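You operate a simulated robot arm through the tools that you are given. There is no shell and no other tool.

The job below is to be done with a simulated robot arm. You get a single attempt, and the scene is never put back.

Task
Skim off the dross, then flux and tin bobbin G4.
Fine: use the ladle and put it back in its cup; bobbin back on its peg, heater off, lid on the flux box. Set down upright: ladle. What is to be rubbed or washed off counts as gone when no trace of it is left.

It is judged by the outcome, as a careful person would: the job done as asked, and still so three seconds after it is handed in. It fails if anything else is knocked over, pushed out of place, dropped, spilled or broken. A push-on lid holds only when it is set on centred and level and pressed home; a screw cap is set on level and turned clockwise until tight.

Robot
A 6-joint arm with a two-finger parallel gripper, fixed in place. Base frame: the origin is at the foot of the arm, x ahead of it, y to its left, z up. Lengths are in mm, angles in rad, forces in N, time in s.
With the tool pointing down near the work surface it reaches from about 140 to 840 mm from the base axis. Its first joint turns from -2.897 to 2.897 rad. Payload 3.91 kg.
Tool frame: the origin (TCP) lies between the finger pads and is the grasp point; the fingertips stand 30 mm ahead of it; z points along the fingers, y is the line along which they close. The gripper opens to 110 mm. The fingers are 20 mm wide and 10 mm thick; the gripper's body (48 by 112 mm) begins 55 mm behind the TCP.
Orientation is that of the tool frame in the base frame, as a unit quaternion [w, x, y, z]. With the fingers straight down and closing along the base's y, the tool's x points along the base's -x, its y along +y and its z along -z.

Tools
- The arm moves only by the tool apply_moves. Its argument "motion" is text: rows parted by semicolons, each of 7 numbers parted by spaces: the finger opening in mm, from 0 to 110, then the shift along the tool's x, y, z in units of 100 mm (1.0 is 100 mm), then the turn, a rotation vector about the tool's x, y, z in units of 120 degrees (1.0 is 120 degrees). In form: jaw tx ty tz wx wy wz; .... A call has 1 to 20 rows; each row is the pose to reach, as a shift and turn from the pose commanded when the call began, along the tool's axes at that moment. A call with a number of a shift or a turn outside -1 to 1 is refused whole. Rows are played at 5 a second. More than 50 mm and 0.15 rad between two rows, or a gripper value outside its range, and nothing of the call is played. A pose out of reach is approached as far as the arm can. The call stops where the force on the tool passes 90 N (or 10 N more than at its start, if that is more) or the arm is blocked; 0.2 s more then pass. The fingers move at their own pace (about 108 mm/s each) and stop on an object; they squeeze with about 33 N. The grip force told is the motor's: it shows also when the fingers shut on nothing. Time passes only in rows, and 0.2 s behind the last, so rows that repeat a pose let the fingers close. It gives the time, the measured TCP pose, the force on the tool (base axes), the opening and the grip force at its end, in the units of the frame above (readings bear some noise), with the torque about the TCP (base axes, N m) and any sound that the robot's microphone picked up.
- Cameras (640 x 400 px; columns grow to the right, rows downward): "scene" is fixed at [57.1, -653.7, 1565.2]; the picture's right is [0.31, -0.95, 0.00], its down [-0.74, -0.24, -0.63] and it looks along [0.60, 0.20, -0.77] (base axes); focal length 220 px, centre (320, 200). "wrist" rides on the gripper at [77, 7, -114] in the tool frame; the picture's right is [-0.09, 1.00, 0.00], its down [-0.80, -0.07, -0.59] and it looks along [-0.59, -0.05, 0.80] (tool axes); focal length 270 px, centre (320, 200). There is no depth. A picture from a camera that has moved, and an enlarged one, comes with that camera's place and axes in the base frame and with its lens. The place of the scene camera against the robot may be out by one fixed shift of up to 12 mm in any direction.
- snapshot(camera): a new picture of that camera. It takes no simulated time.
- lift_body(by): slides the trunk up (or, below 0, down) by that many mm; the arm rides with it, the base frame stays. It gives what a move gives, with no picture.
- enlarge(camera, box): a new picture of the part [left, top, right, bottom] of that camera's present view, enlarged. It takes no simulated time.
- finish_job(): hands the job in; it is judged then, once.

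Places have to be worked out from the pictures, the camera data and where the tool is seen. Open the gripper and draw the arm clear of the work before you hand the job in, unless the task says otherwise.

The tools are called after "Call:" as a command line: name --argument value ..., lists and objects as JSON in quotes. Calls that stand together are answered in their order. apply_moves: Moves the arm, as the interface text tells. Its arguments: {"type":"object","properties":{"motion":{"type":"string"}},"required":["motion"]} The other tools are called the same way: lift_body (by) slides the trunk up or down; snapshot (camera) takes a picture; enlarge (camera, box) takes an enlarged picture of a part of a camera's view; finish_job () hands the job in.

At the start:

```text
t: 0.0
tcp_pos: [437.0, -194.8, 1261.0]
orientation: [0.0, 0.001, 1.0, 0.001]
wrist_force: [-0.7, -0.1, 0.7]
torque: [0.04, 0.03, 0.03]
width: 110.0
grasp_force: 0.0
trunk travel left (down, up): [-475.0, 65.0]
```

scene: 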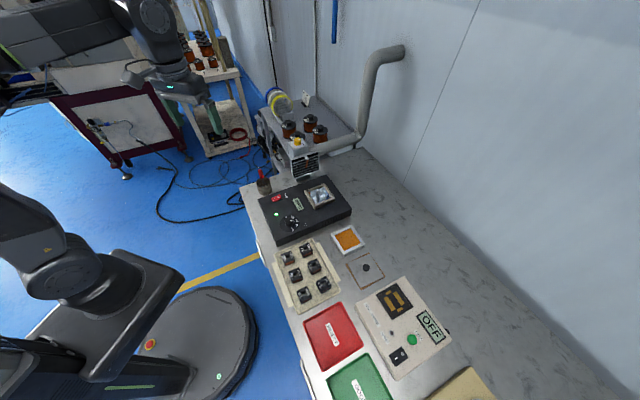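
wrist: 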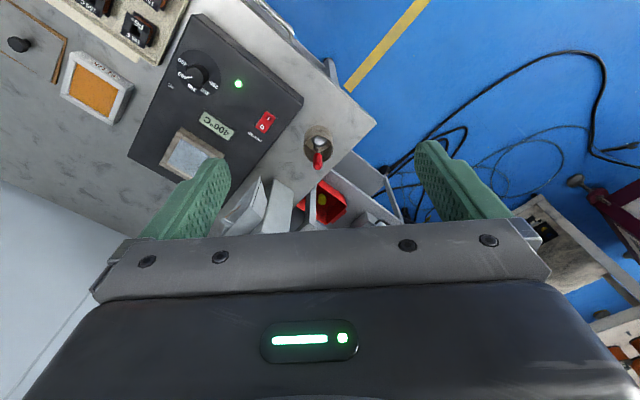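

The wrist view shows the solder pot, its switch, the cup with the ladle, and the flux box. I'll enlarge the scene view around the bench to identify the parts.

Call:
enlarge --camera "scene" --box '[230, 150, 390, 250]'

Call:
enlarge --camera "scene" --box '[250, 220, 410, 320]'

Call:
enlarge --camera "scene" --box '[300, 270, 500, 395]'

Call:
enlarge --camera "wrist" --box '[0, 0, 352, 220]'

```text
4.00 times, centred on (310, 200) of scene
camera zoom: at [57.1, -653.7, 1565.2], right [0.31, -0.95, 0.0], down [-0.74, -0.24, -0.63], along [0.6, 0.2, -0.77], focal length 878 px, centre (360, 200)
```

zoom: 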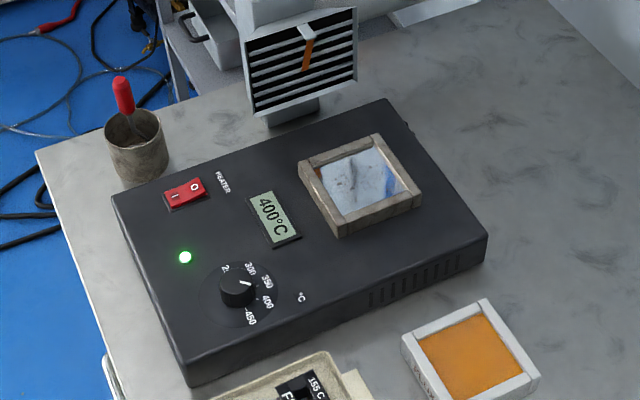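

```text
4.00 times, centred on (330, 270) of scene
camera zoom: at [57.1, -653.7, 1565.2], right [0.31, -0.95, 0.0], down [-0.74, -0.24, -0.63], along [0.6, 0.2, -0.77], focal length 878 px, centre (280, -80)
```

zoom: 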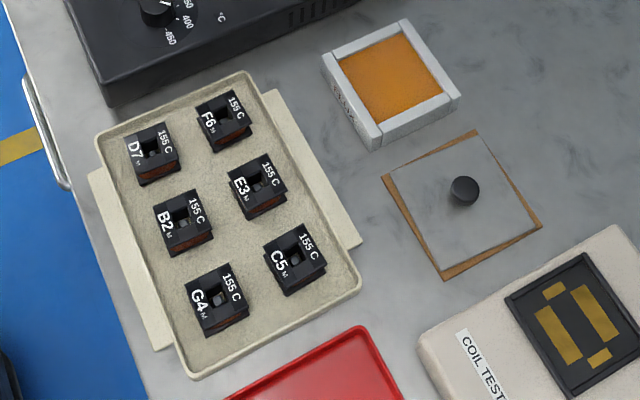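

```text
3.20 times, centred on (400, 332) of scene
camera zoom: at [57.1, -653.7, 1565.2], right [0.31, -0.95, 0.0], down [-0.74, -0.24, -0.63], along [0.6, 0.2, -0.77], focal length 702 px, centre (64, -224)
```

zoom: 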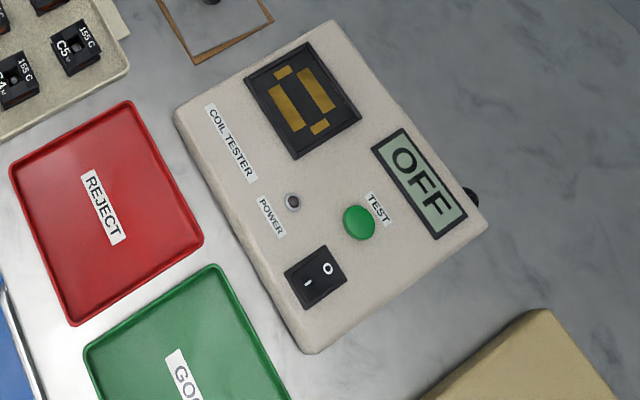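

```text
1.82 times, centred on (176, 110) of wrist
camera zoom: at [358.2, -186.9, 1375.1], right [0.09, 1.0, 0.0], down [0.8, -0.07, 0.59], along [0.59, -0.05, -0.8], focal length 491 px, centre (582, 364)
```

zoom: 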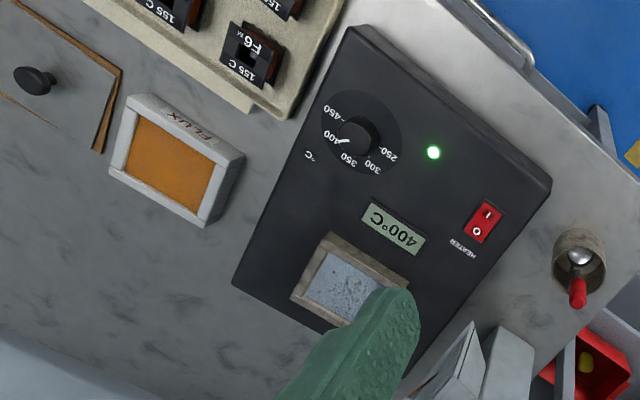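

The bench seems to lie at about z≈800–830, with the ladle cup near (611, -208). I'll lower the trunk 200 mm so the arm is nearer the work and take closer pictures.

Call:
lift_body --by -200

```text
t: 2.2
tcp_pos: [435.9, -194.0, 1059.5]
orientation: [0.0, -0.001, 1.0, 0.0]
wrist_force: [0.2, 0.4, -0.5]
torque: [0.01, 0.04, 0.01]
width: 110.2
grasp_force: 0.2
trunk travel left (down, up): [-275.0, 265.0]
```

Call:
snapshot --camera "wrist"

Call:
snapshot --camera "scene"

```text
taken
camera wrist: at [358.1, -186.9, 1175.2], right [0.09, 1.0, 0.0], down [0.8, -0.07, 0.59], along [0.59, -0.05, -0.8], focal length 270 px, centre (320, 200)
```

wrist: 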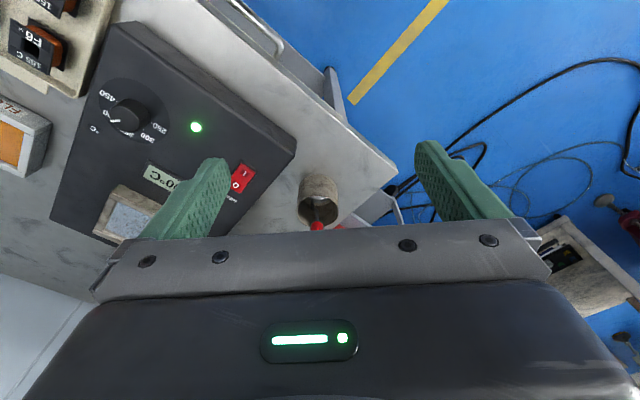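

```text
taken
```

scene: 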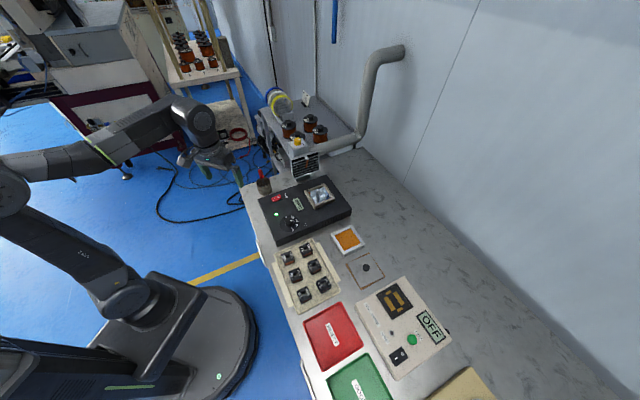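

The view is closer but the left finger hides the pot. I'll shift the arm toward -y over the pot and bobbin tray, staying high, to survey.

Call:
apply_moves --motion "110 0.2 -0.45 0 0 0 0; 110 0.4 -0.9 0 0 0 0; 110 0.5 -1.0 0 0 0 0"

Call:
apply_moves --motion "110 0 -0.45 0 0 0 0; 110 0 -0.9 0 0 0 0; 110 0 -1.0 0 0 0 0"

Call:
snapshot --camera "wrist"

```text
t: 3.0
tcp_pos: [387.2, -292.9, 1059.2]
orientation: [-0.001, 0.0, 1.0, 0.0]
wrist_force: [0.4, -0.3, -0.1]
torque: [0.05, 0.01, 0.0]
width: 110.0
grasp_force: 0.1
trunk travel left (down, up): [-275.0, 265.0]
```

```text
t: 3.8
tcp_pos: [385.1, -394.2, 1059.6]
orientation: [0.001, 0.0, 1.0, 0.0]
wrist_force: [0.5, -0.1, 0.7]
torque: [0.0, -0.02, -0.02]
width: 110.0
grasp_force: 0.1
trunk travel left (down, up): [-275.0, 265.0]
```

```text
taken
camera wrist: at [307.9, -387.8, 1174.3], right [0.09, 1.0, 0.0], down [0.8, -0.07, 0.59], along [0.59, -0.05, -0.8], focal length 270 px, centre (320, 200)
```

wrist: 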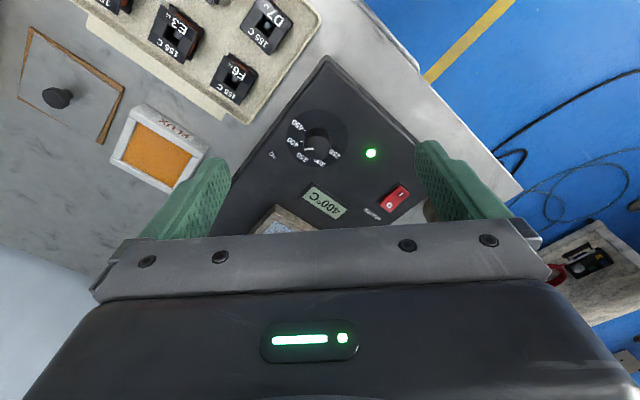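

I'll enlarge the bobbin and flux area and the pot area from here.

Call:
enlarge --camera "wrist" --box '[0, 0, 320, 200]'

Call:
enlarge --camera "wrist" --box '[200, 50, 456, 240]'

Call:
enlarge --camera "scene" --box '[280, 175, 360, 225]'

```text
2.00 times, centred on (160, 100) of wrist
camera zoom: at [307.9, -387.8, 1174.3], right [0.09, 1.0, 0.0], down [0.8, -0.07, 0.59], along [0.59, -0.05, -0.8], focal length 541 px, centre (640, 400)
```

zoom: 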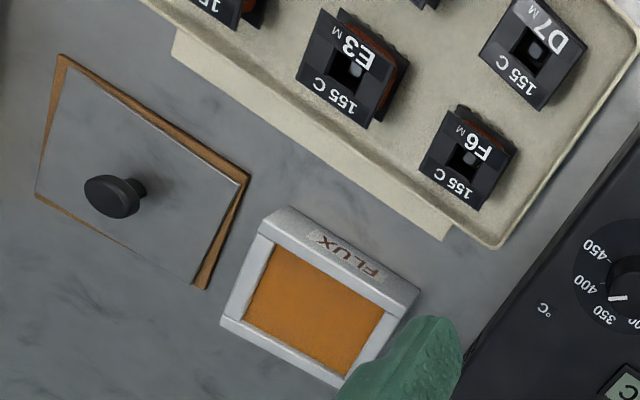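

```text
2.11 times, centred on (328, 145) of wrist
camera zoom: at [307.9, -387.8, 1174.3], right [0.09, 1.0, 0.0], down [0.8, -0.07, 0.59], along [0.59, -0.05, -0.8], focal length 569 px, centre (303, 316)
```

zoom: 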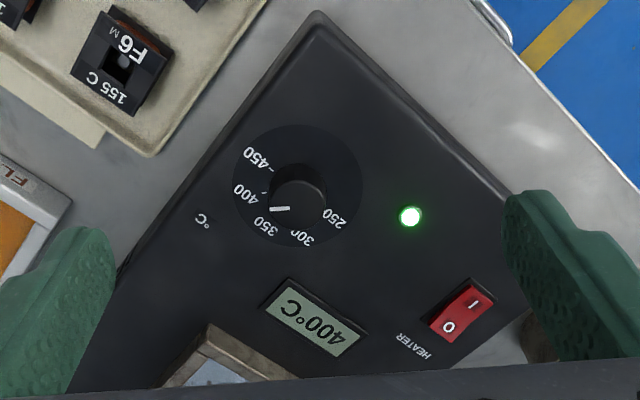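

```text
8.00 times, centred on (320, 200) of scene
camera zoom: at [57.1, -653.7, 1565.2], right [0.31, -0.95, 0.0], down [-0.74, -0.24, -0.63], along [0.6, 0.2, -0.77], focal length 1756 px, centre (320, 200)
```

zoom: 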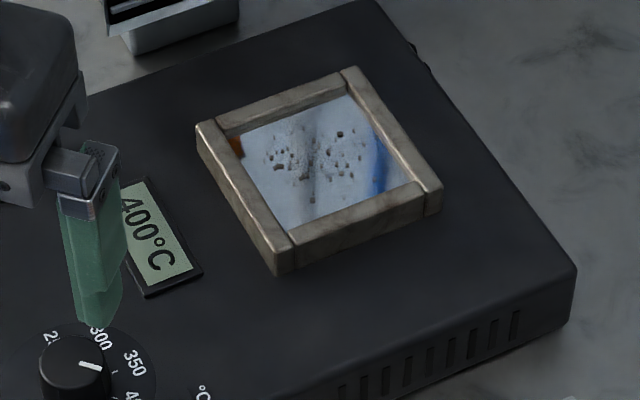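

The heater reads 400 °C with its lamp on, and dark specks of dross float on the solder. Next I'll move above and behind the ladle cup to see how the ladle stands.

Call:
apply_moves --motion "110 -0.3 0.33 0 0 0 0; 110 -0.6 0.66 0 0 0 0; 110 -0.87 0.97 0 0 0 0"

Call:
apply_moves --motion "110 -0.3 0.33 0.1 0 0 0; 110 -0.6 0.66 0.2 0 0 0; 110 -0.87 0.97 0.3 0 0 0"

Call:
snapshot --camera "wrist"

Call:
enlarge --camera "scene" --box '[230, 150, 310, 200]'

```text
t: 4.6
tcp_pos: [469.8, -296.6, 1062.9]
orientation: [0.0, 0.0, 1.0, 0.0]
wrist_force: [0.0, -0.9, -0.4]
torque: [0.02, -0.03, -0.02]
width: 109.9
grasp_force: 0.2
trunk travel left (down, up): [-275.0, 265.0]
```

```text
t: 5.4
tcp_pos: [559.9, -200.8, 1031.0]
orientation: [0.0, 0.0, 1.0, 0.001]
wrist_force: [-0.6, -0.7, 0.4]
torque: [0.0, 0.01, 0.0]
width: 110.1
grasp_force: 0.1
trunk travel left (down, up): [-275.0, 265.0]
```

```text
taken
camera wrist: at [481.4, -193.3, 1145.0], right [0.09, 1.0, 0.0], down [0.8, -0.07, 0.59], along [0.59, -0.05, -0.8], focal length 270 px, centre (320, 200)
```

wrist: 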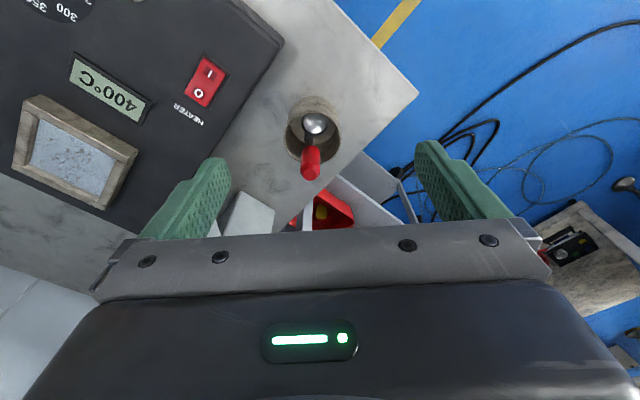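

```text
8.00 times, centred on (270, 175) of scene
camera zoom: at [57.1, -653.7, 1565.2], right [0.31, -0.95, 0.0], down [-0.74, -0.24, -0.63], along [0.6, 0.2, -0.77], focal length 1756 px, centre (720, 400)
```

zoom: 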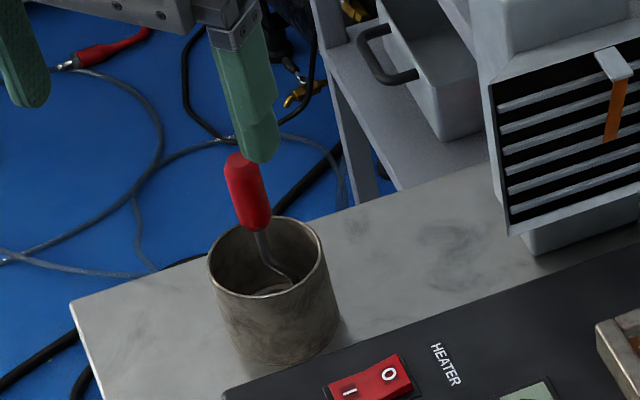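

The ladle stands bowl-down in the cup with a short red handle up, nearly vertical. I'll enlarge this view for precise pixel positions.

Call:
enlarge --camera "wrist" --box '[256, 80, 384, 200]'

Call:
enlarge --camera "wrist" --box '[0, 50, 256, 220]'

```text
3.33 times, centred on (320, 140) of wrist
camera zoom: at [481.4, -193.3, 1145.0], right [0.09, 1.0, 0.0], down [0.8, -0.07, 0.59], along [0.59, -0.05, -0.8], focal length 901 px, centre (320, 400)
```

zoom: 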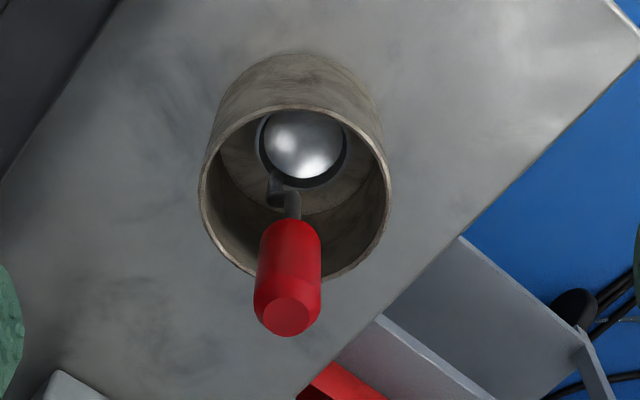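

```text
2.35 times, centred on (128, 135) of wrist
camera zoom: at [481.4, -193.3, 1145.0], right [0.09, 1.0, 0.0], down [0.8, -0.07, 0.59], along [0.59, -0.05, -0.8], focal length 636 px, centre (772, 353)
```

zoom: 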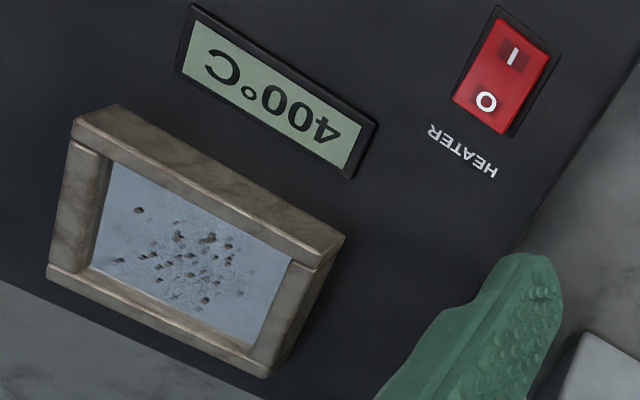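

From two views I place the heater switch at about (534, -306, 876) and the bench axes at about 46° to x. Now I'll take a second view of the ladle with a sideways baseline to fix its height.

Call:
apply_moves --motion "110 0 0.3 0 0 0 0; 110 0 0.6 0 0 0 0; 110 0 0.6 0 0 0 0"

Call:
enlarge --camera "wrist" --box '[192, 80, 320, 200]'

Call:
snapshot --camera "wrist"

```text
t: 6.2
tcp_pos: [560.4, -139.3, 1030.7]
orientation: [0.0, 0.0, 1.0, 0.0]
wrist_force: [-0.8, 0.7, -0.2]
torque: [-0.04, 0.03, 0.0]
width: 109.9
grasp_force: 0.1
trunk travel left (down, up): [-275.0, 265.0]
```

```text
3.33 times, centred on (256, 140) of wrist
camera zoom: at [482.9, -131.7, 1145.0], right [0.09, 1.0, 0.0], down [0.8, -0.07, 0.59], along [0.59, -0.05, -0.8], focal length 901 px, centre (533, 400)
```

zoom: 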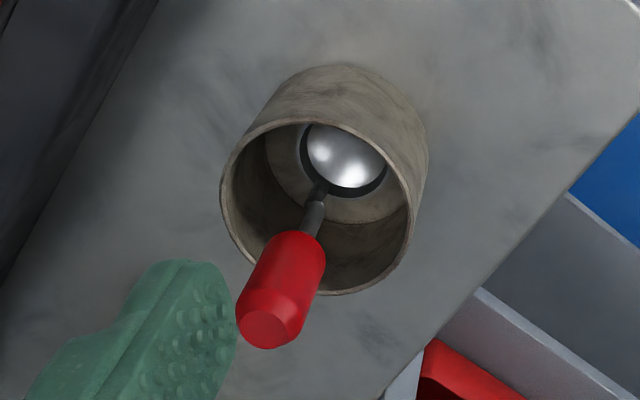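

```text
taken
camera wrist: at [482.9, -131.7, 1145.0], right [0.09, 1.0, 0.0], down [0.8, -0.07, 0.59], along [0.59, -0.05, -0.8], focal length 270 px, centre (320, 200)
```

wrist: 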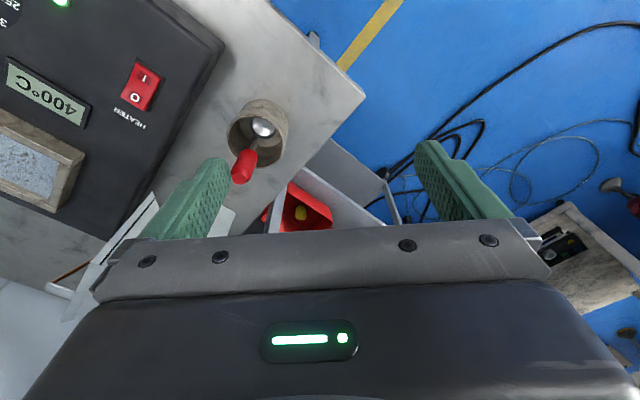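

The ladle handle top is at about (601.5, -212.7, 945), its handle running down to z≈884, with the cup rim at z≈874. I'll move directly above it and check alignment before descending.

Call:
apply_moves --motion "110 -0.2 -0.35 0 0 0 0; 90 -0.41 -0.73 0 0 0 0; 70 -0.41 -0.73 0 0 0 0; 70 -0.41 -0.73 0.3 0 0 0; 70 -0.41 -0.73 0.4 0 0 0"

Call:
snapshot --camera "wrist"

Call:
enlarge --camera "scene" --box '[230, 150, 310, 200]'

```text
t: 7.4
tcp_pos: [601.1, -212.7, 989.7]
orientation: [0.0, -0.001, 1.0, 0.001]
wrist_force: [0.1, 0.6, 0.1]
torque: [0.01, 0.01, 0.0]
width: 70.1
grasp_force: 0.0
trunk travel left (down, up): [-275.0, 265.0]
```

```text
taken
camera wrist: at [522.2, -205.4, 1104.4], right [0.09, 1.0, 0.0], down [0.8, -0.07, 0.59], along [0.59, -0.05, -0.8], focal length 270 px, centre (320, 200)
```

wrist: 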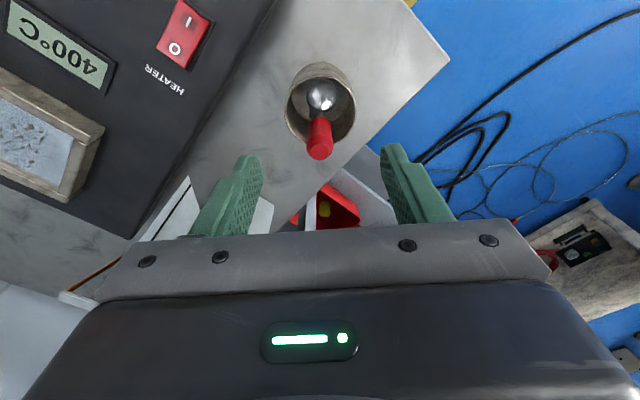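

```text
8.00 times, centred on (270, 175) of scene
camera zoom: at [57.1, -653.7, 1565.2], right [0.31, -0.95, 0.0], down [-0.74, -0.24, -0.63], along [0.6, 0.2, -0.77], focal length 1756 px, centre (720, 400)
```

zoom: 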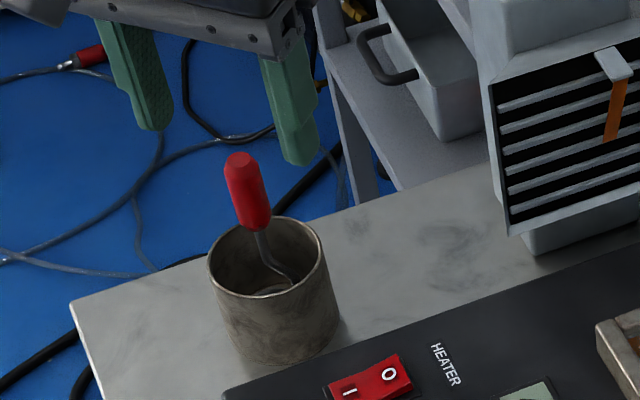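

The handle is centred beneath the fingers. I'll descend to z≈922 around the handle and close.

Call:
apply_moves --motion "70 0 0 0.25 0 0 0; 70 0 0 0.5 0 0 0; 70 0 0 0.67 0 0 0; 70 0 0 0.67 0 0 0"

Call:
snapshot --camera "wrist"

Call:
enlarge --camera "scene" --box '[230, 150, 310, 200]'

```text
t: 8.4
tcp_pos: [599.5, -211.5, 924.0]
orientation: [0.0, 0.0, 1.0, 0.0]
wrist_force: [-0.4, 0.1, -0.1]
torque: [0.02, -0.01, 0.0]
width: 70.3
grasp_force: 0.0
trunk travel left (down, up): [-275.0, 265.0]
```

```text
taken
camera wrist: at [522.0, -205.3, 1038.7], right [0.09, 1.0, 0.0], down [0.8, -0.07, 0.59], along [0.59, -0.05, -0.8], focal length 270 px, centre (320, 200)
```

wrist: 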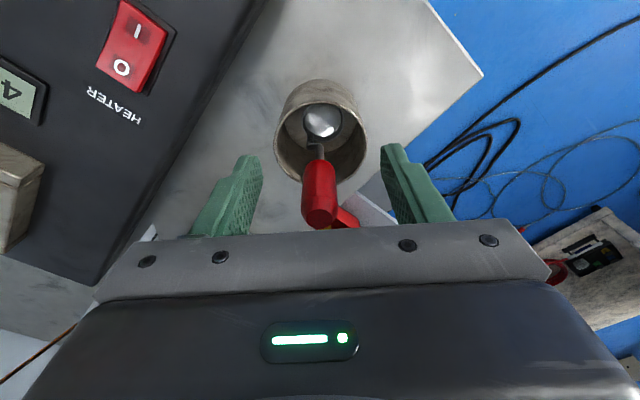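

```text
8.00 times, centred on (270, 175) of scene
camera zoom: at [57.1, -653.7, 1565.2], right [0.31, -0.95, 0.0], down [-0.74, -0.24, -0.63], along [0.6, 0.2, -0.77], focal length 1756 px, centre (720, 400)
```

zoom: 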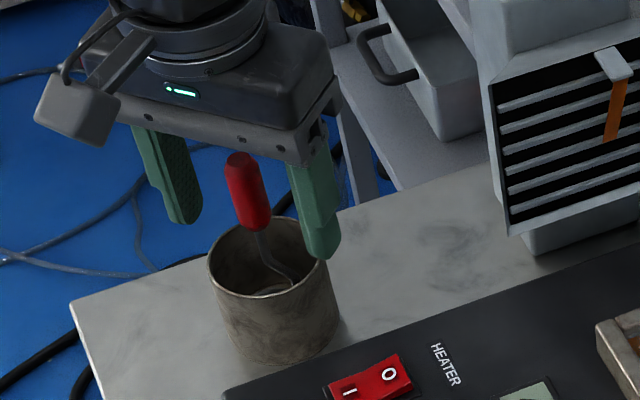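

The handle sits vertical between the pads. Closing the fingers on it.

Call:
apply_moves --motion "40 0 0 0 0 0 0; 20 0 0 0 0 0 0; 5 0 0 0 0 0 0; 5 0 0 0 0 0 0; 5 0 0 0 0 0 0"

Call:
enlarge --camera "wrist" --box '[240, 60, 400, 240]'

```text
t: 9.6
tcp_pos: [599.4, -211.9, 922.9]
orientation: [0.001, 0.0, 1.0, 0.0]
wrist_force: [-0.3, 0.1, 0.6]
torque: [0.0, 0.02, -0.01]
width: 17.1
grasp_force: 32.6
trunk travel left (down, up): [-275.0, 265.0]
```

```text
2.22 times, centred on (320, 150) of wrist
camera zoom: at [521.9, -205.3, 1038.8], right [0.09, 1.0, 0.0], down [0.8, -0.07, 0.59], along [0.59, -0.05, -0.8], focal length 601 px, centre (320, 311)
```

zoom: 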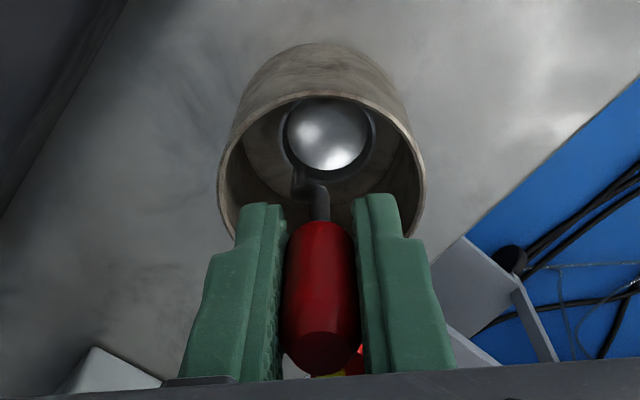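

The ladle is gripped (width 17). Lifting it straight up 100 mm out of the cup.

Call:
apply_moves --motion "5 0 0 -0.1 0 0 0; 5 0 0 -0.3 0 0 0; 5 0 0 -0.5 0 0 0; 5 0 0 -0.7 0 0 0; 5 0 0 -0.9 0 0 0; 5 0 0 -1.0 0 0 0"

Call:
snapshot --camera "wrist"

Call:
enlarge --camera "scene" --box '[230, 140, 350, 215]'

```text
t: 11.0
tcp_pos: [599.6, -211.2, 1024.0]
orientation: [0.0, 0.0, 1.0, 0.0]
wrist_force: [-0.6, 0.9, -1.8]
torque: [-0.03, -0.03, 0.0]
width: 17.1
grasp_force: 33.4
trunk travel left (down, up): [-275.0, 265.0]
```

```text
taken
camera wrist: at [522.4, -204.9, 1138.6], right [0.09, 1.0, 0.0], down [0.8, -0.07, 0.59], along [0.59, -0.05, -0.8], focal length 270 px, centre (320, 200)
```

wrist: 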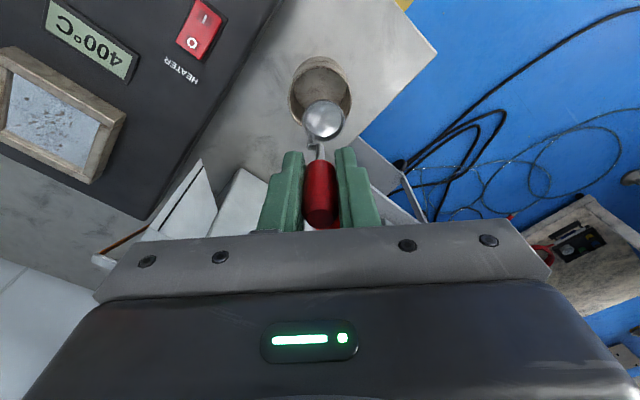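

```text
5.33 times, centred on (290, 178) of scene
camera zoom: at [57.1, -653.7, 1565.2], right [0.31, -0.95, 0.0], down [-0.74, -0.24, -0.63], along [0.6, 0.2, -0.77], focal length 1171 px, centre (480, 320)
```

zoom: 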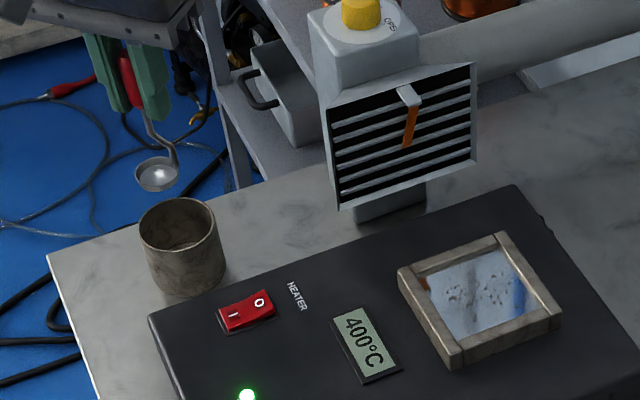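

The bowl is clear of the cup. The extractor hood stands about 170 mm beyond the pot, clear of the path, so I'll carry the ladle at this height toward the pot.

Call:
apply_moves --motion "5 0.1 -0.3 0 0 0 0; 5 0.2 -0.6 0 0 0 0; 5 0.3 -0.85 0 0 0 0; 5 0.3 -0.95 0 0 0 0"

Call:
apply_moves --motion "5 0 -0.3 0 0 0 0; 5 0 -0.6 0 0 0 0; 5 0 -0.85 0 0 0 0; 5 0 -0.95 0 0 0 0"

Call:
snapshot --camera "wrist"

Call:
snapshot --camera "scene"

```text
t: 12.0
tcp_pos: [570.3, -307.9, 1025.0]
orientation: [0.0, 0.0, 1.0, 0.0]
wrist_force: [-1.1, 0.6, 0.4]
torque: [-0.01, -0.01, -0.01]
width: 17.2
grasp_force: 33.4
trunk travel left (down, up): [-275.0, 265.0]
```

```text
t: 13.0
tcp_pos: [569.6, -404.1, 1022.5]
orientation: [0.0, 0.0, 1.0, -0.001]
wrist_force: [0.1, 0.3, -1.2]
torque: [0.01, -0.03, -0.02]
width: 17.0
grasp_force: 33.2
trunk travel left (down, up): [-275.0, 265.0]
```

```text
taken
camera wrist: at [492.1, -396.2, 1137.5], right [0.09, 1.0, 0.0], down [0.8, -0.07, 0.59], along [0.59, -0.05, -0.8], focal length 270 px, centre (320, 200)
```

wrist: 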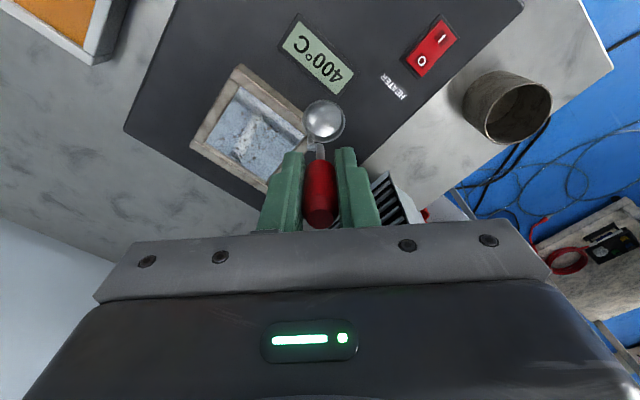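

```text
taken
```

scene: 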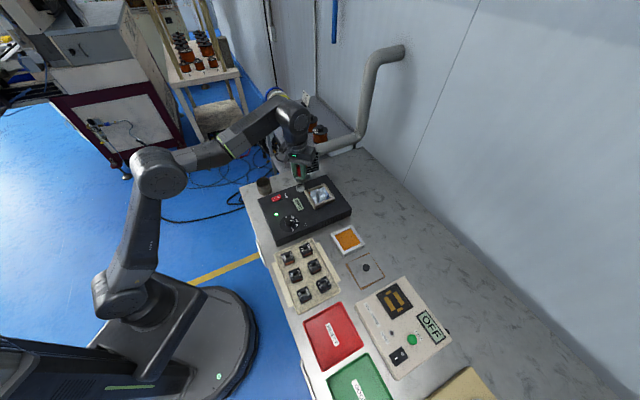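

Call:
enlarge --camera "wrist" --box '[160, 50, 352, 200]'

Call:
enlarge --camera "scene" --box '[280, 160, 360, 220]'

```text
2.67 times, centred on (256, 125) of wrist
camera zoom: at [492.1, -396.2, 1137.5], right [0.09, 1.0, 0.0], down [0.8, -0.07, 0.59], along [0.59, -0.05, -0.8], focal length 721 px, centre (491, 400)
```

zoom: 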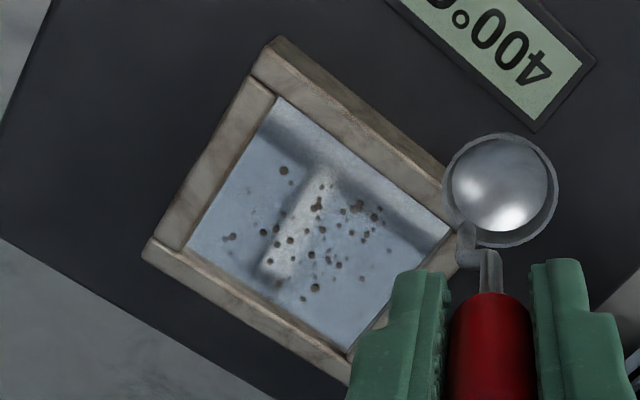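

```text
6.67 times, centred on (320, 190) of scene
camera zoom: at [57.1, -653.7, 1565.2], right [0.31, -0.95, 0.0], down [-0.74, -0.24, -0.63], along [0.6, 0.2, -0.77], focal length 1464 px, centre (320, 267)
```

zoom: 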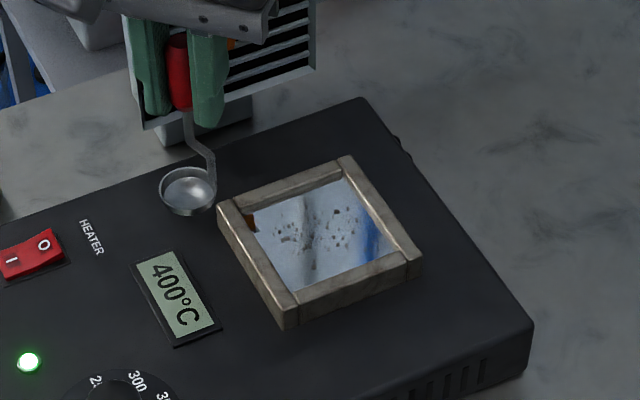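

The solder opening is about 71 mm square, centred near (597, -471) at z≈885–890; the bowl rim (~34 mm wide) hangs about 94 mm below the TCP. I'll move over the pot centre and check before lowering.

Call:
apply_moves --motion "5 -0.1 -0.25 0 0 0 0; 5 -0.2 -0.5 0 0 0 0; 5 -0.274 -0.68 0 0 0 0; 5 -0.274 -0.68 0 0 0 0"

Call:
enlarge --camera "wrist" --box '[224, 40, 416, 190]'

Call:
enlarge --camera "scene" --box '[280, 160, 360, 220]'

```text
t: 14.0
tcp_pos: [592.9, -465.4, 1014.4]
orientation: [0.004, 0.0, 1.0, -0.005]
wrist_force: [-0.6, -0.3, -1.3]
torque: [-0.03, -0.01, 0.0]
width: 16.9
grasp_force: 33.4
out of reach, approached as far as the arm can: row 3, 4
trunk travel left (down, up): [-275.0, 265.0]
```

```text
2.67 times, centred on (320, 115) of wrist
camera zoom: at [513.3, -457.1, 1128.1], right [0.09, 1.0, -0.01], down [0.8, -0.07, 0.6], along [0.6, -0.06, -0.8], focal length 721 px, centre (320, 427)
```

zoom: 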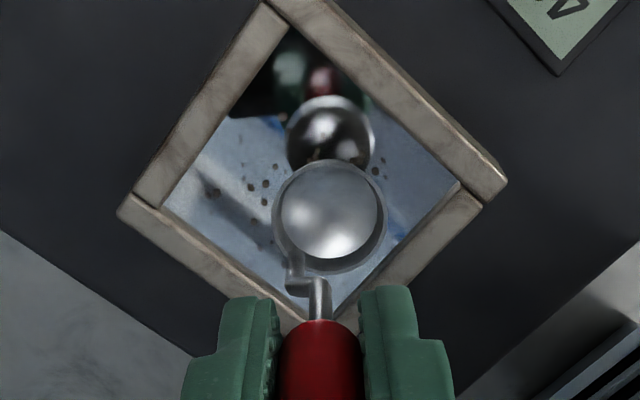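

```text
6.67 times, centred on (320, 190) of scene
camera zoom: at [57.1, -653.7, 1565.2], right [0.31, -0.95, 0.0], down [-0.74, -0.24, -0.63], along [0.6, 0.2, -0.77], focal length 1464 px, centre (320, 267)
```

zoom: 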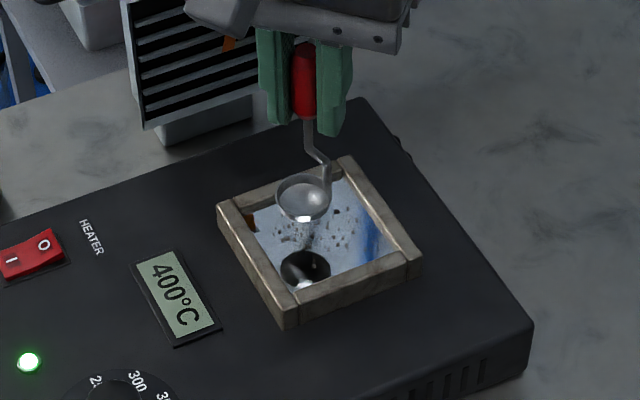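

The arm runs out of reach here because the trunk is low; raising the trunk will improve horizontal reach. I'll raise it 200 mm (ladle goes straight up) and then bring the arm down again.

Call:
lift_body --by 200

```text
t: 16.1
tcp_pos: [593.3, -465.6, 1214.3]
orientation: [0.005, 0.001, 1.0, -0.003]
wrist_force: [-0.4, 0.4, -0.9]
torque: [0.03, -0.01, -0.02]
width: 17.2
grasp_force: 33.0
trunk travel left (down, up): [-475.0, 65.0]
```

Now I'll descend 100 mm with the arm and watch whether the pose is reached.

Call:
apply_moves --motion "5 0 0 0.3 0 0 0; 5 0 0 0.6 0 0 0; 5 0 0 0.9 0 0 0; 5 0 0 1.0 0 0 0; 5 0 0 1.0 0 0 0"

```text
t: 17.3
tcp_pos: [592.4, -464.8, 1113.4]
orientation: [0.003, -0.001, 1.0, -0.004]
wrist_force: [-0.1, -0.3, -1.3]
torque: [0.02, 0.05, 0.02]
width: 17.0
grasp_force: 32.8
trunk travel left (down, up): [-475.0, 65.0]
```

The pose holds at (592, -465, 1113). Continuing down to the earlier height while correcting the slight tilt and shifting to the pot centre.

Call:
apply_moves --motion "5 0 0 0.3 -0.002 0.002 0; 5 -0.02 -0.03 0.6 -0.0038 0.0038 0; 5 -0.04 -0.06 0.9 -0.0038 0.0038 0; 5 -0.04 -0.06 0.9 -0.0038 0.0038 0"

Call:
enlarge --camera "wrist" --box '[224, 40, 416, 190]'

Call:
enlarge --camera "scene" --box '[280, 160, 360, 220]'

```text
t: 18.3
tcp_pos: [598.7, -471.9, 1022.6]
orientation: [0.002, 0.0, 1.0, 0.0]
wrist_force: [-0.8, -0.5, -0.6]
torque: [-0.01, -0.01, 0.02]
width: 17.0
grasp_force: 33.2
trunk travel left (down, up): [-475.0, 65.0]
```

```text
2.67 times, centred on (320, 115) of wrist
camera zoom: at [519.7, -464.8, 1137.5], right [0.09, 1.0, 0.0], down [0.8, -0.07, 0.6], along [0.59, -0.05, -0.8], focal length 721 px, centre (320, 427)
```

zoom: 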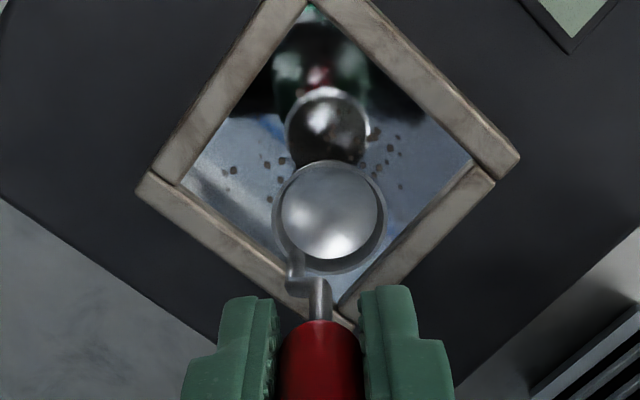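

```text
6.67 times, centred on (320, 190) of scene
camera zoom: at [57.1, -653.7, 1565.2], right [0.31, -0.95, 0.0], down [-0.74, -0.24, -0.63], along [0.6, 0.2, -0.77], focal length 1464 px, centre (320, 267)
```

zoom: 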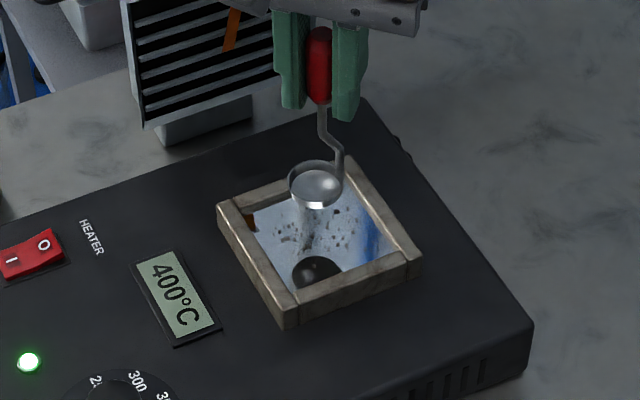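

The trunk height now gives full reach. Judging from the bowl's mirror image, the solder surface is around z≈870–885. I'll lower 30 mm and look how far bowl and reflection are apart.

Call:
apply_moves --motion "5 0 0 0.1 0 0 0; 5 0 0 0.2 0 0 0; 5 0 0 0.3 0 0 0; 5 0 0 0.3 0 0 0"

Call:
enlarge --camera "wrist" --box '[224, 40, 416, 190]'

Call:
enlarge --camera "scene" --box '[300, 175, 340, 205]'

```text
t: 19.3
tcp_pos: [597.4, -473.8, 993.0]
orientation: [0.001, 0.0, 1.0, 0.0]
wrist_force: [0.2, 0.6, -0.2]
torque: [0.03, 0.0, -0.01]
width: 17.3
grasp_force: 33.0
trunk travel left (down, up): [-475.0, 65.0]
```

```text
2.67 times, centred on (320, 115) of wrist
camera zoom: at [520.4, -465.8, 1108.1], right [0.09, 1.0, 0.0], down [0.8, -0.07, 0.6], along [0.59, -0.05, -0.8], focal length 721 px, centre (320, 427)
```

zoom: 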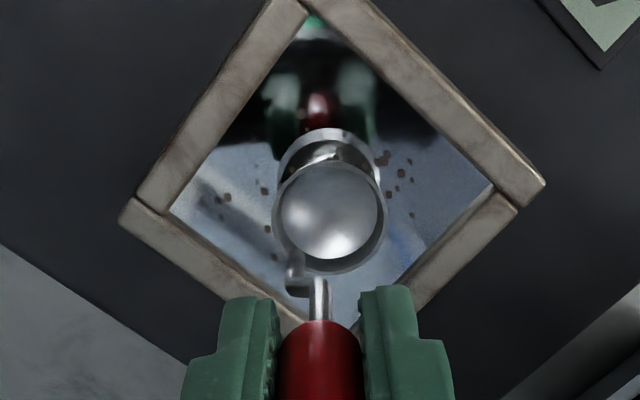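

```text
13.33 times, centred on (320, 190) of scene
camera zoom: at [57.1, -653.7, 1565.2], right [0.31, -0.95, 0.0], down [-0.74, -0.24, -0.63], along [0.6, 0.2, -0.77], focal length 2927 px, centre (320, 333)
```

zoom: 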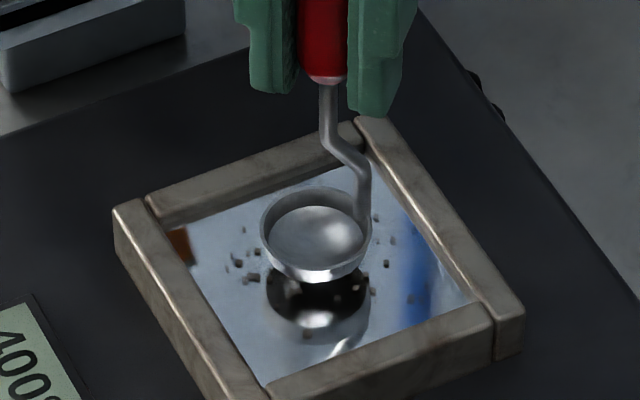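

Now the surface works out at z≈879, with the bowl bottom about 6 mm above it and the pot centre at about TCP (600, -473). I'll lower the bowl so its rim is level with the surface and check for contact.

Call:
apply_moves --motion "5 -0.01 0 0.05 0 0 0; 5 -0.02 0 0.1 0 0 0; 5 -0.02 0 0.15 0 0 0; 5 -0.02 0 0.15 0 0 0"

Call:
enlarge --camera "wrist" --box '[224, 40, 416, 190]'

Call:
enlarge --camera "scene" --box '[300, 175, 340, 205]'

```text
t: 20.3
tcp_pos: [599.5, -471.9, 981.8]
orientation: [0.002, 0.0, 1.0, -0.003]
wrist_force: [3.4, -1.6, 25.1]
torque: [-0.11, -0.16, -0.01]
width: 17.6
grasp_force: 32.9
trunk travel left (down, up): [-475.0, 65.0]
```

```text
2.67 times, centred on (320, 115) of wrist
camera zoom: at [520.4, -463.9, 1096.8], right [0.09, 1.0, 0.0], down [0.8, -0.07, 0.6], along [0.6, -0.06, -0.8], focal length 721 px, centre (320, 427)
```

zoom: 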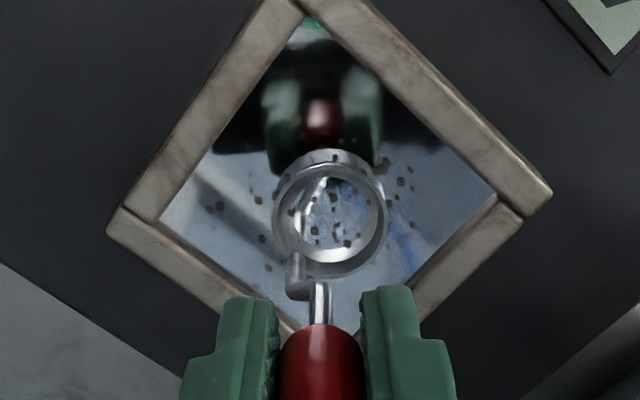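

```text
13.33 times, centred on (320, 190) of scene
camera zoom: at [57.1, -653.7, 1565.2], right [0.31, -0.95, 0.0], down [-0.74, -0.24, -0.63], along [0.6, 0.2, -0.77], focal length 2927 px, centre (320, 333)
```

zoom: 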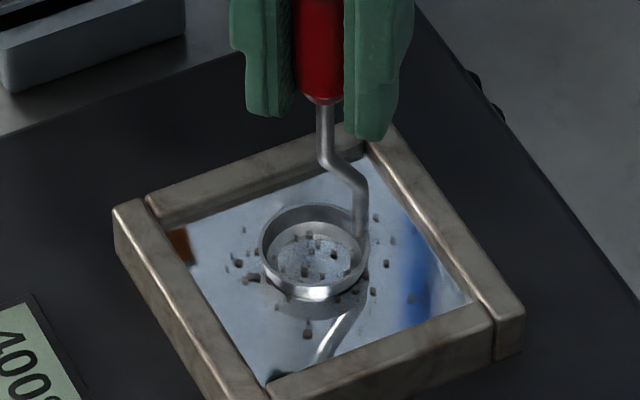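

The bowl bottom touches the pot floor (25 N) with the rim above the surface, so the pool is shallow. I'll lift about 5 mm to be just off the floor but still cutting the surface, and begin a raster sweep.

Call:
apply_moves --motion "5 0 0 -0.05 0 0 0; 5 0 0 -0.05 0 0 0; 5 0.1 0 -0.05 0 0 0; 5 0.198 0 -0.05 0 0 0; 5 0.15 0.05 -0.05 0 0 0; 5 0.099 0.099 -0.05 0 0 0; 5 0.05 0.148 -0.05 0 0 0; 5 0 0.198 -0.05 0 0 0"

Call:
enlarge --camera "wrist" --box '[224, 40, 416, 190]'

Call:
enlarge --camera "scene" --box '[300, 175, 340, 205]'

```text
t: 22.1
tcp_pos: [598.9, -451.5, 983.1]
orientation: [0.0, -0.001, 1.0, 0.0]
wrist_force: [0.3, 0.2, -1.0]
torque: [-0.02, -0.01, 0.0]
width: 17.1
grasp_force: 32.8
trunk travel left (down, up): [-475.0, 65.0]
```

```text
2.67 times, centred on (320, 115) of wrist
camera zoom: at [520.9, -444.6, 1098.2], right [0.09, 1.0, 0.0], down [0.8, -0.07, 0.59], along [0.59, -0.05, -0.8], focal length 721 px, centre (320, 427)
```

zoom: 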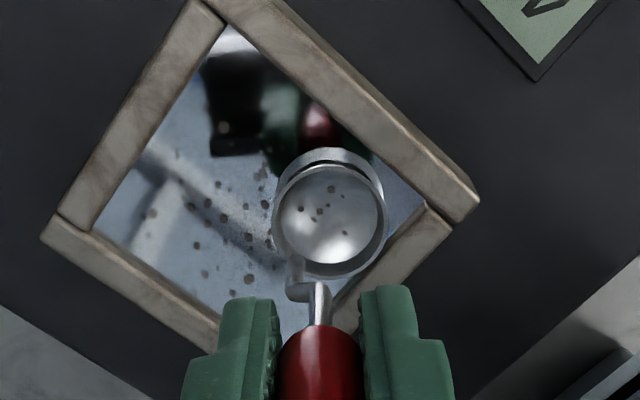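

```text
13.33 times, centred on (320, 190) of scene
camera zoom: at [57.1, -653.7, 1565.2], right [0.31, -0.95, 0.0], down [-0.74, -0.24, -0.63], along [0.6, 0.2, -0.77], focal length 2927 px, centre (320, 333)
```

zoom: 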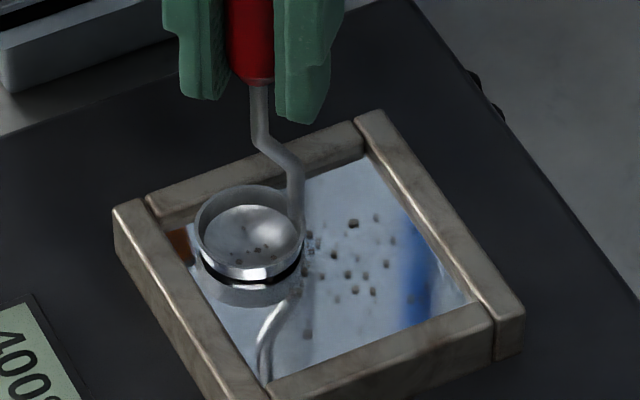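

The sweep works: the specks passed over have moved into the bowl and that part of the surface is clean. Continuing the raster over the rest of the pool.

Call:
apply_moves --motion "5 -0.05 -0.05 0.01 0 0 0; 5 -0.099 -0.099 0.01 0 0 0; 5 -0.05 -0.148 0.01 0 0 0; 5 0 -0.198 0.01 0 0 0; 5 0.05 -0.248 0.01 0 0 0; 5 0.099 -0.297 0.01 0 0 0; 5 0.05 -0.347 0.01 0 0 0; 5 0 -0.396 0.01 0 0 0; 5 -0.05 -0.347 0.01 0 0 0; 5 -0.099 -0.297 0.01 0 0 0; 5 -0.148 -0.248 0.01 0 0 0; 5 -0.198 -0.198 0.01 0 0 0; 5 -0.198 -0.198 0.01 0 0 0"

Call:
enlarge --camera "wrist" --box '[224, 40, 416, 190]'

Call:
enlarge --camera "scene" --box '[300, 175, 340, 205]'

```text
t: 24.9
tcp_pos: [620.2, -472.6, 981.3]
orientation: [0.0, 0.0, 1.0, 0.0]
wrist_force: [-0.1, 0.1, 0.2]
torque: [0.0, -0.02, 0.04]
width: 17.2
grasp_force: 33.0
trunk travel left (down, up): [-475.0, 65.0]
```

```text
2.67 times, centred on (320, 115) of wrist
camera zoom: at [541.6, -465.7, 1097.0], right [0.09, 1.0, 0.0], down [0.8, -0.07, 0.6], along [0.59, -0.05, -0.8], focal length 721 px, centre (320, 427)
```

zoom: 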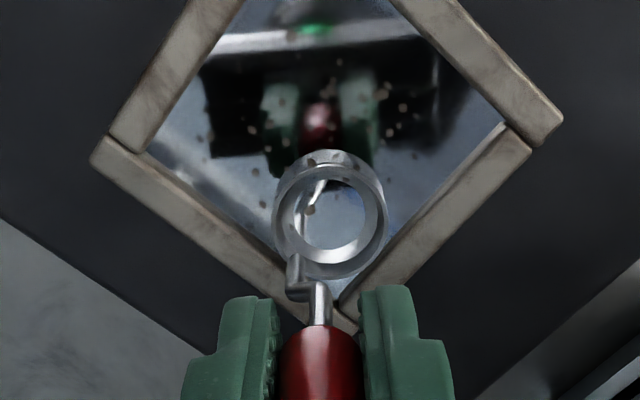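

```text
13.33 times, centred on (320, 190) of scene
camera zoom: at [57.1, -653.7, 1565.2], right [0.31, -0.95, 0.0], down [-0.74, -0.24, -0.63], along [0.6, 0.2, -0.77], focal length 2927 px, centre (320, 333)
```

zoom: 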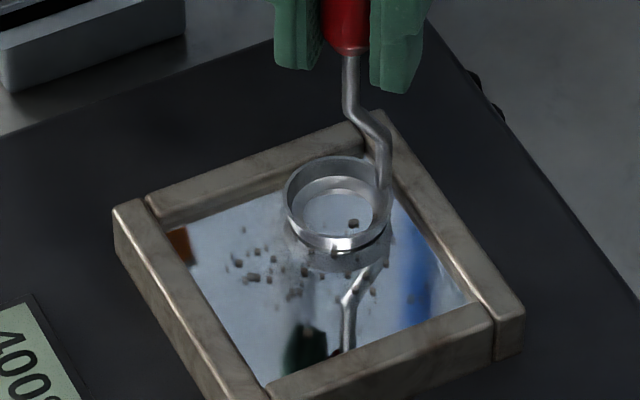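

Looking closely the specks still lie at their original places, so a light pass does not lift them. I'll raise the ladle and go back to the earlier vantage point to compare the surface with before.

Call:
apply_moves --motion "5 0.1 0 -0.1 0 0 0; 5 0.2 0.1 -0.25 0 0 0; 5 0.3 0.3 -0.4 0 0 0; 5 0.4 0.5 -0.4 0 0 0; 5 0.5 0.68 -0.4 0 0 0; 5 0.5 0.68 -0.4 0 0 0"

Call:
enlarge --camera "wrist" --box '[160, 50, 352, 200]'

Call:
enlarge --camera "scene" --box '[300, 175, 340, 205]'

```text
t: 26.3
tcp_pos: [569.1, -405.2, 1022.8]
orientation: [-0.001, -0.001, 1.0, 0.0]
wrist_force: [0.2, 0.6, -0.5]
torque: [0.0, -0.01, 0.0]
width: 17.4
grasp_force: 32.9
trunk travel left (down, up): [-475.0, 65.0]
```

```text
2.67 times, centred on (256, 125) of wrist
camera zoom: at [490.7, -397.6, 1137.2], right [0.09, 1.0, 0.0], down [0.8, -0.07, 0.59], along [0.59, -0.05, -0.8], focal length 721 px, centre (491, 400)
```

zoom: 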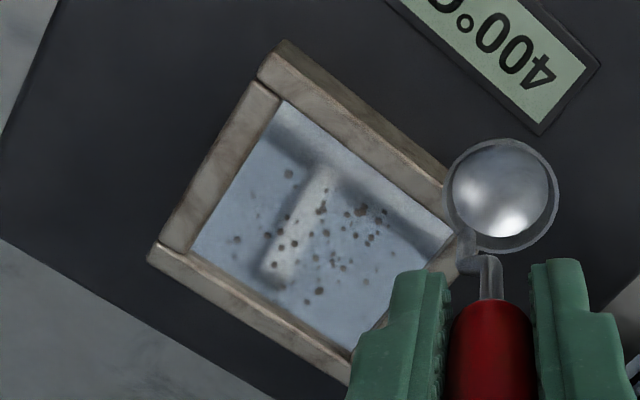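

```text
13.33 times, centred on (320, 190) of scene
camera zoom: at [57.1, -653.7, 1565.2], right [0.31, -0.95, 0.0], down [-0.74, -0.24, -0.63], along [0.6, 0.2, -0.77], focal length 2927 px, centre (320, 333)
```

zoom: 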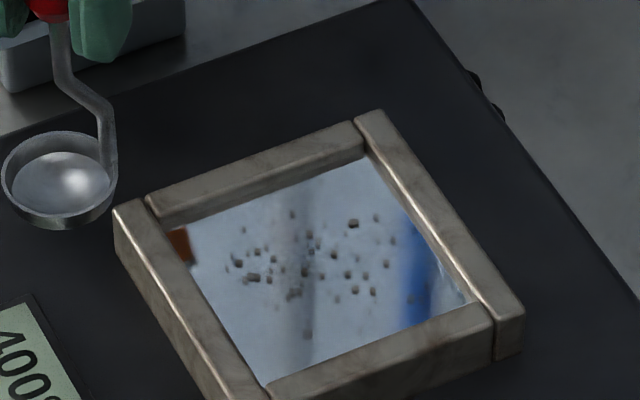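

The specks look somewhat paler than before, so the passes do act. I'll zoom in more to see which remain.

Call:
enlarge --camera "wrist" --box '[215, 80, 295, 155]'

Call:
enlarge --camera "scene" --box '[308, 186, 336, 203]'

```text
5.33 times, centred on (255, 118) of wrist
camera zoom: at [490.7, -397.6, 1137.2], right [0.09, 1.0, 0.0], down [0.8, -0.07, 0.59], along [0.59, -0.05, -0.8], focal length 1442 px, centre (667, 640)
```

zoom: 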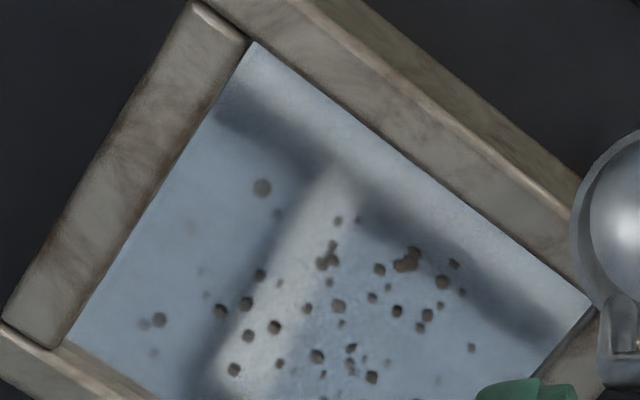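

```text
16.00 times, centred on (322, 194) of scene
camera zoom: at [57.1, -653.7, 1565.2], right [0.31, -0.95, 0.0], down [-0.74, -0.24, -0.63], along [0.6, 0.2, -0.77], focal length 3512 px, centre (288, 288)
```

zoom: 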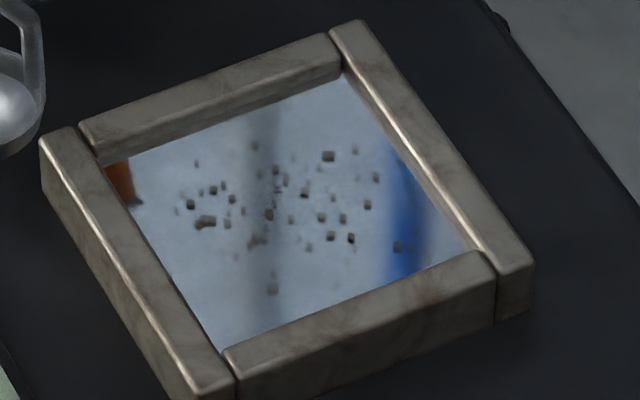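

Specks in the swept outer zones have faded while others remain, so repeated rubbing passes with light contact are needed. I'll go back to the pool centre and lower until just touching.

Call:
apply_moves --motion "5 -0.15 -0.35 0 0 0 0; 5 -0.302 -0.68 0 0 0 0; 5 -0.302 -0.68 0.2 0 0 0; 5 -0.302 -0.68 0.36 0 0 0; 5 -0.302 -0.68 0.41 0 0 0; 5 -0.302 -0.68 0.41 0 0 0"

```text
t: 27.7
tcp_pos: [601.8, -471.4, 982.3]
orientation: [0.0, 0.0, 1.0, 0.0]
wrist_force: [0.1, -0.4, 1.0]
torque: [0.01, 0.03, 0.01]
width: 17.0
grasp_force: 33.0
trunk travel left (down, up): [-475.0, 65.0]
```

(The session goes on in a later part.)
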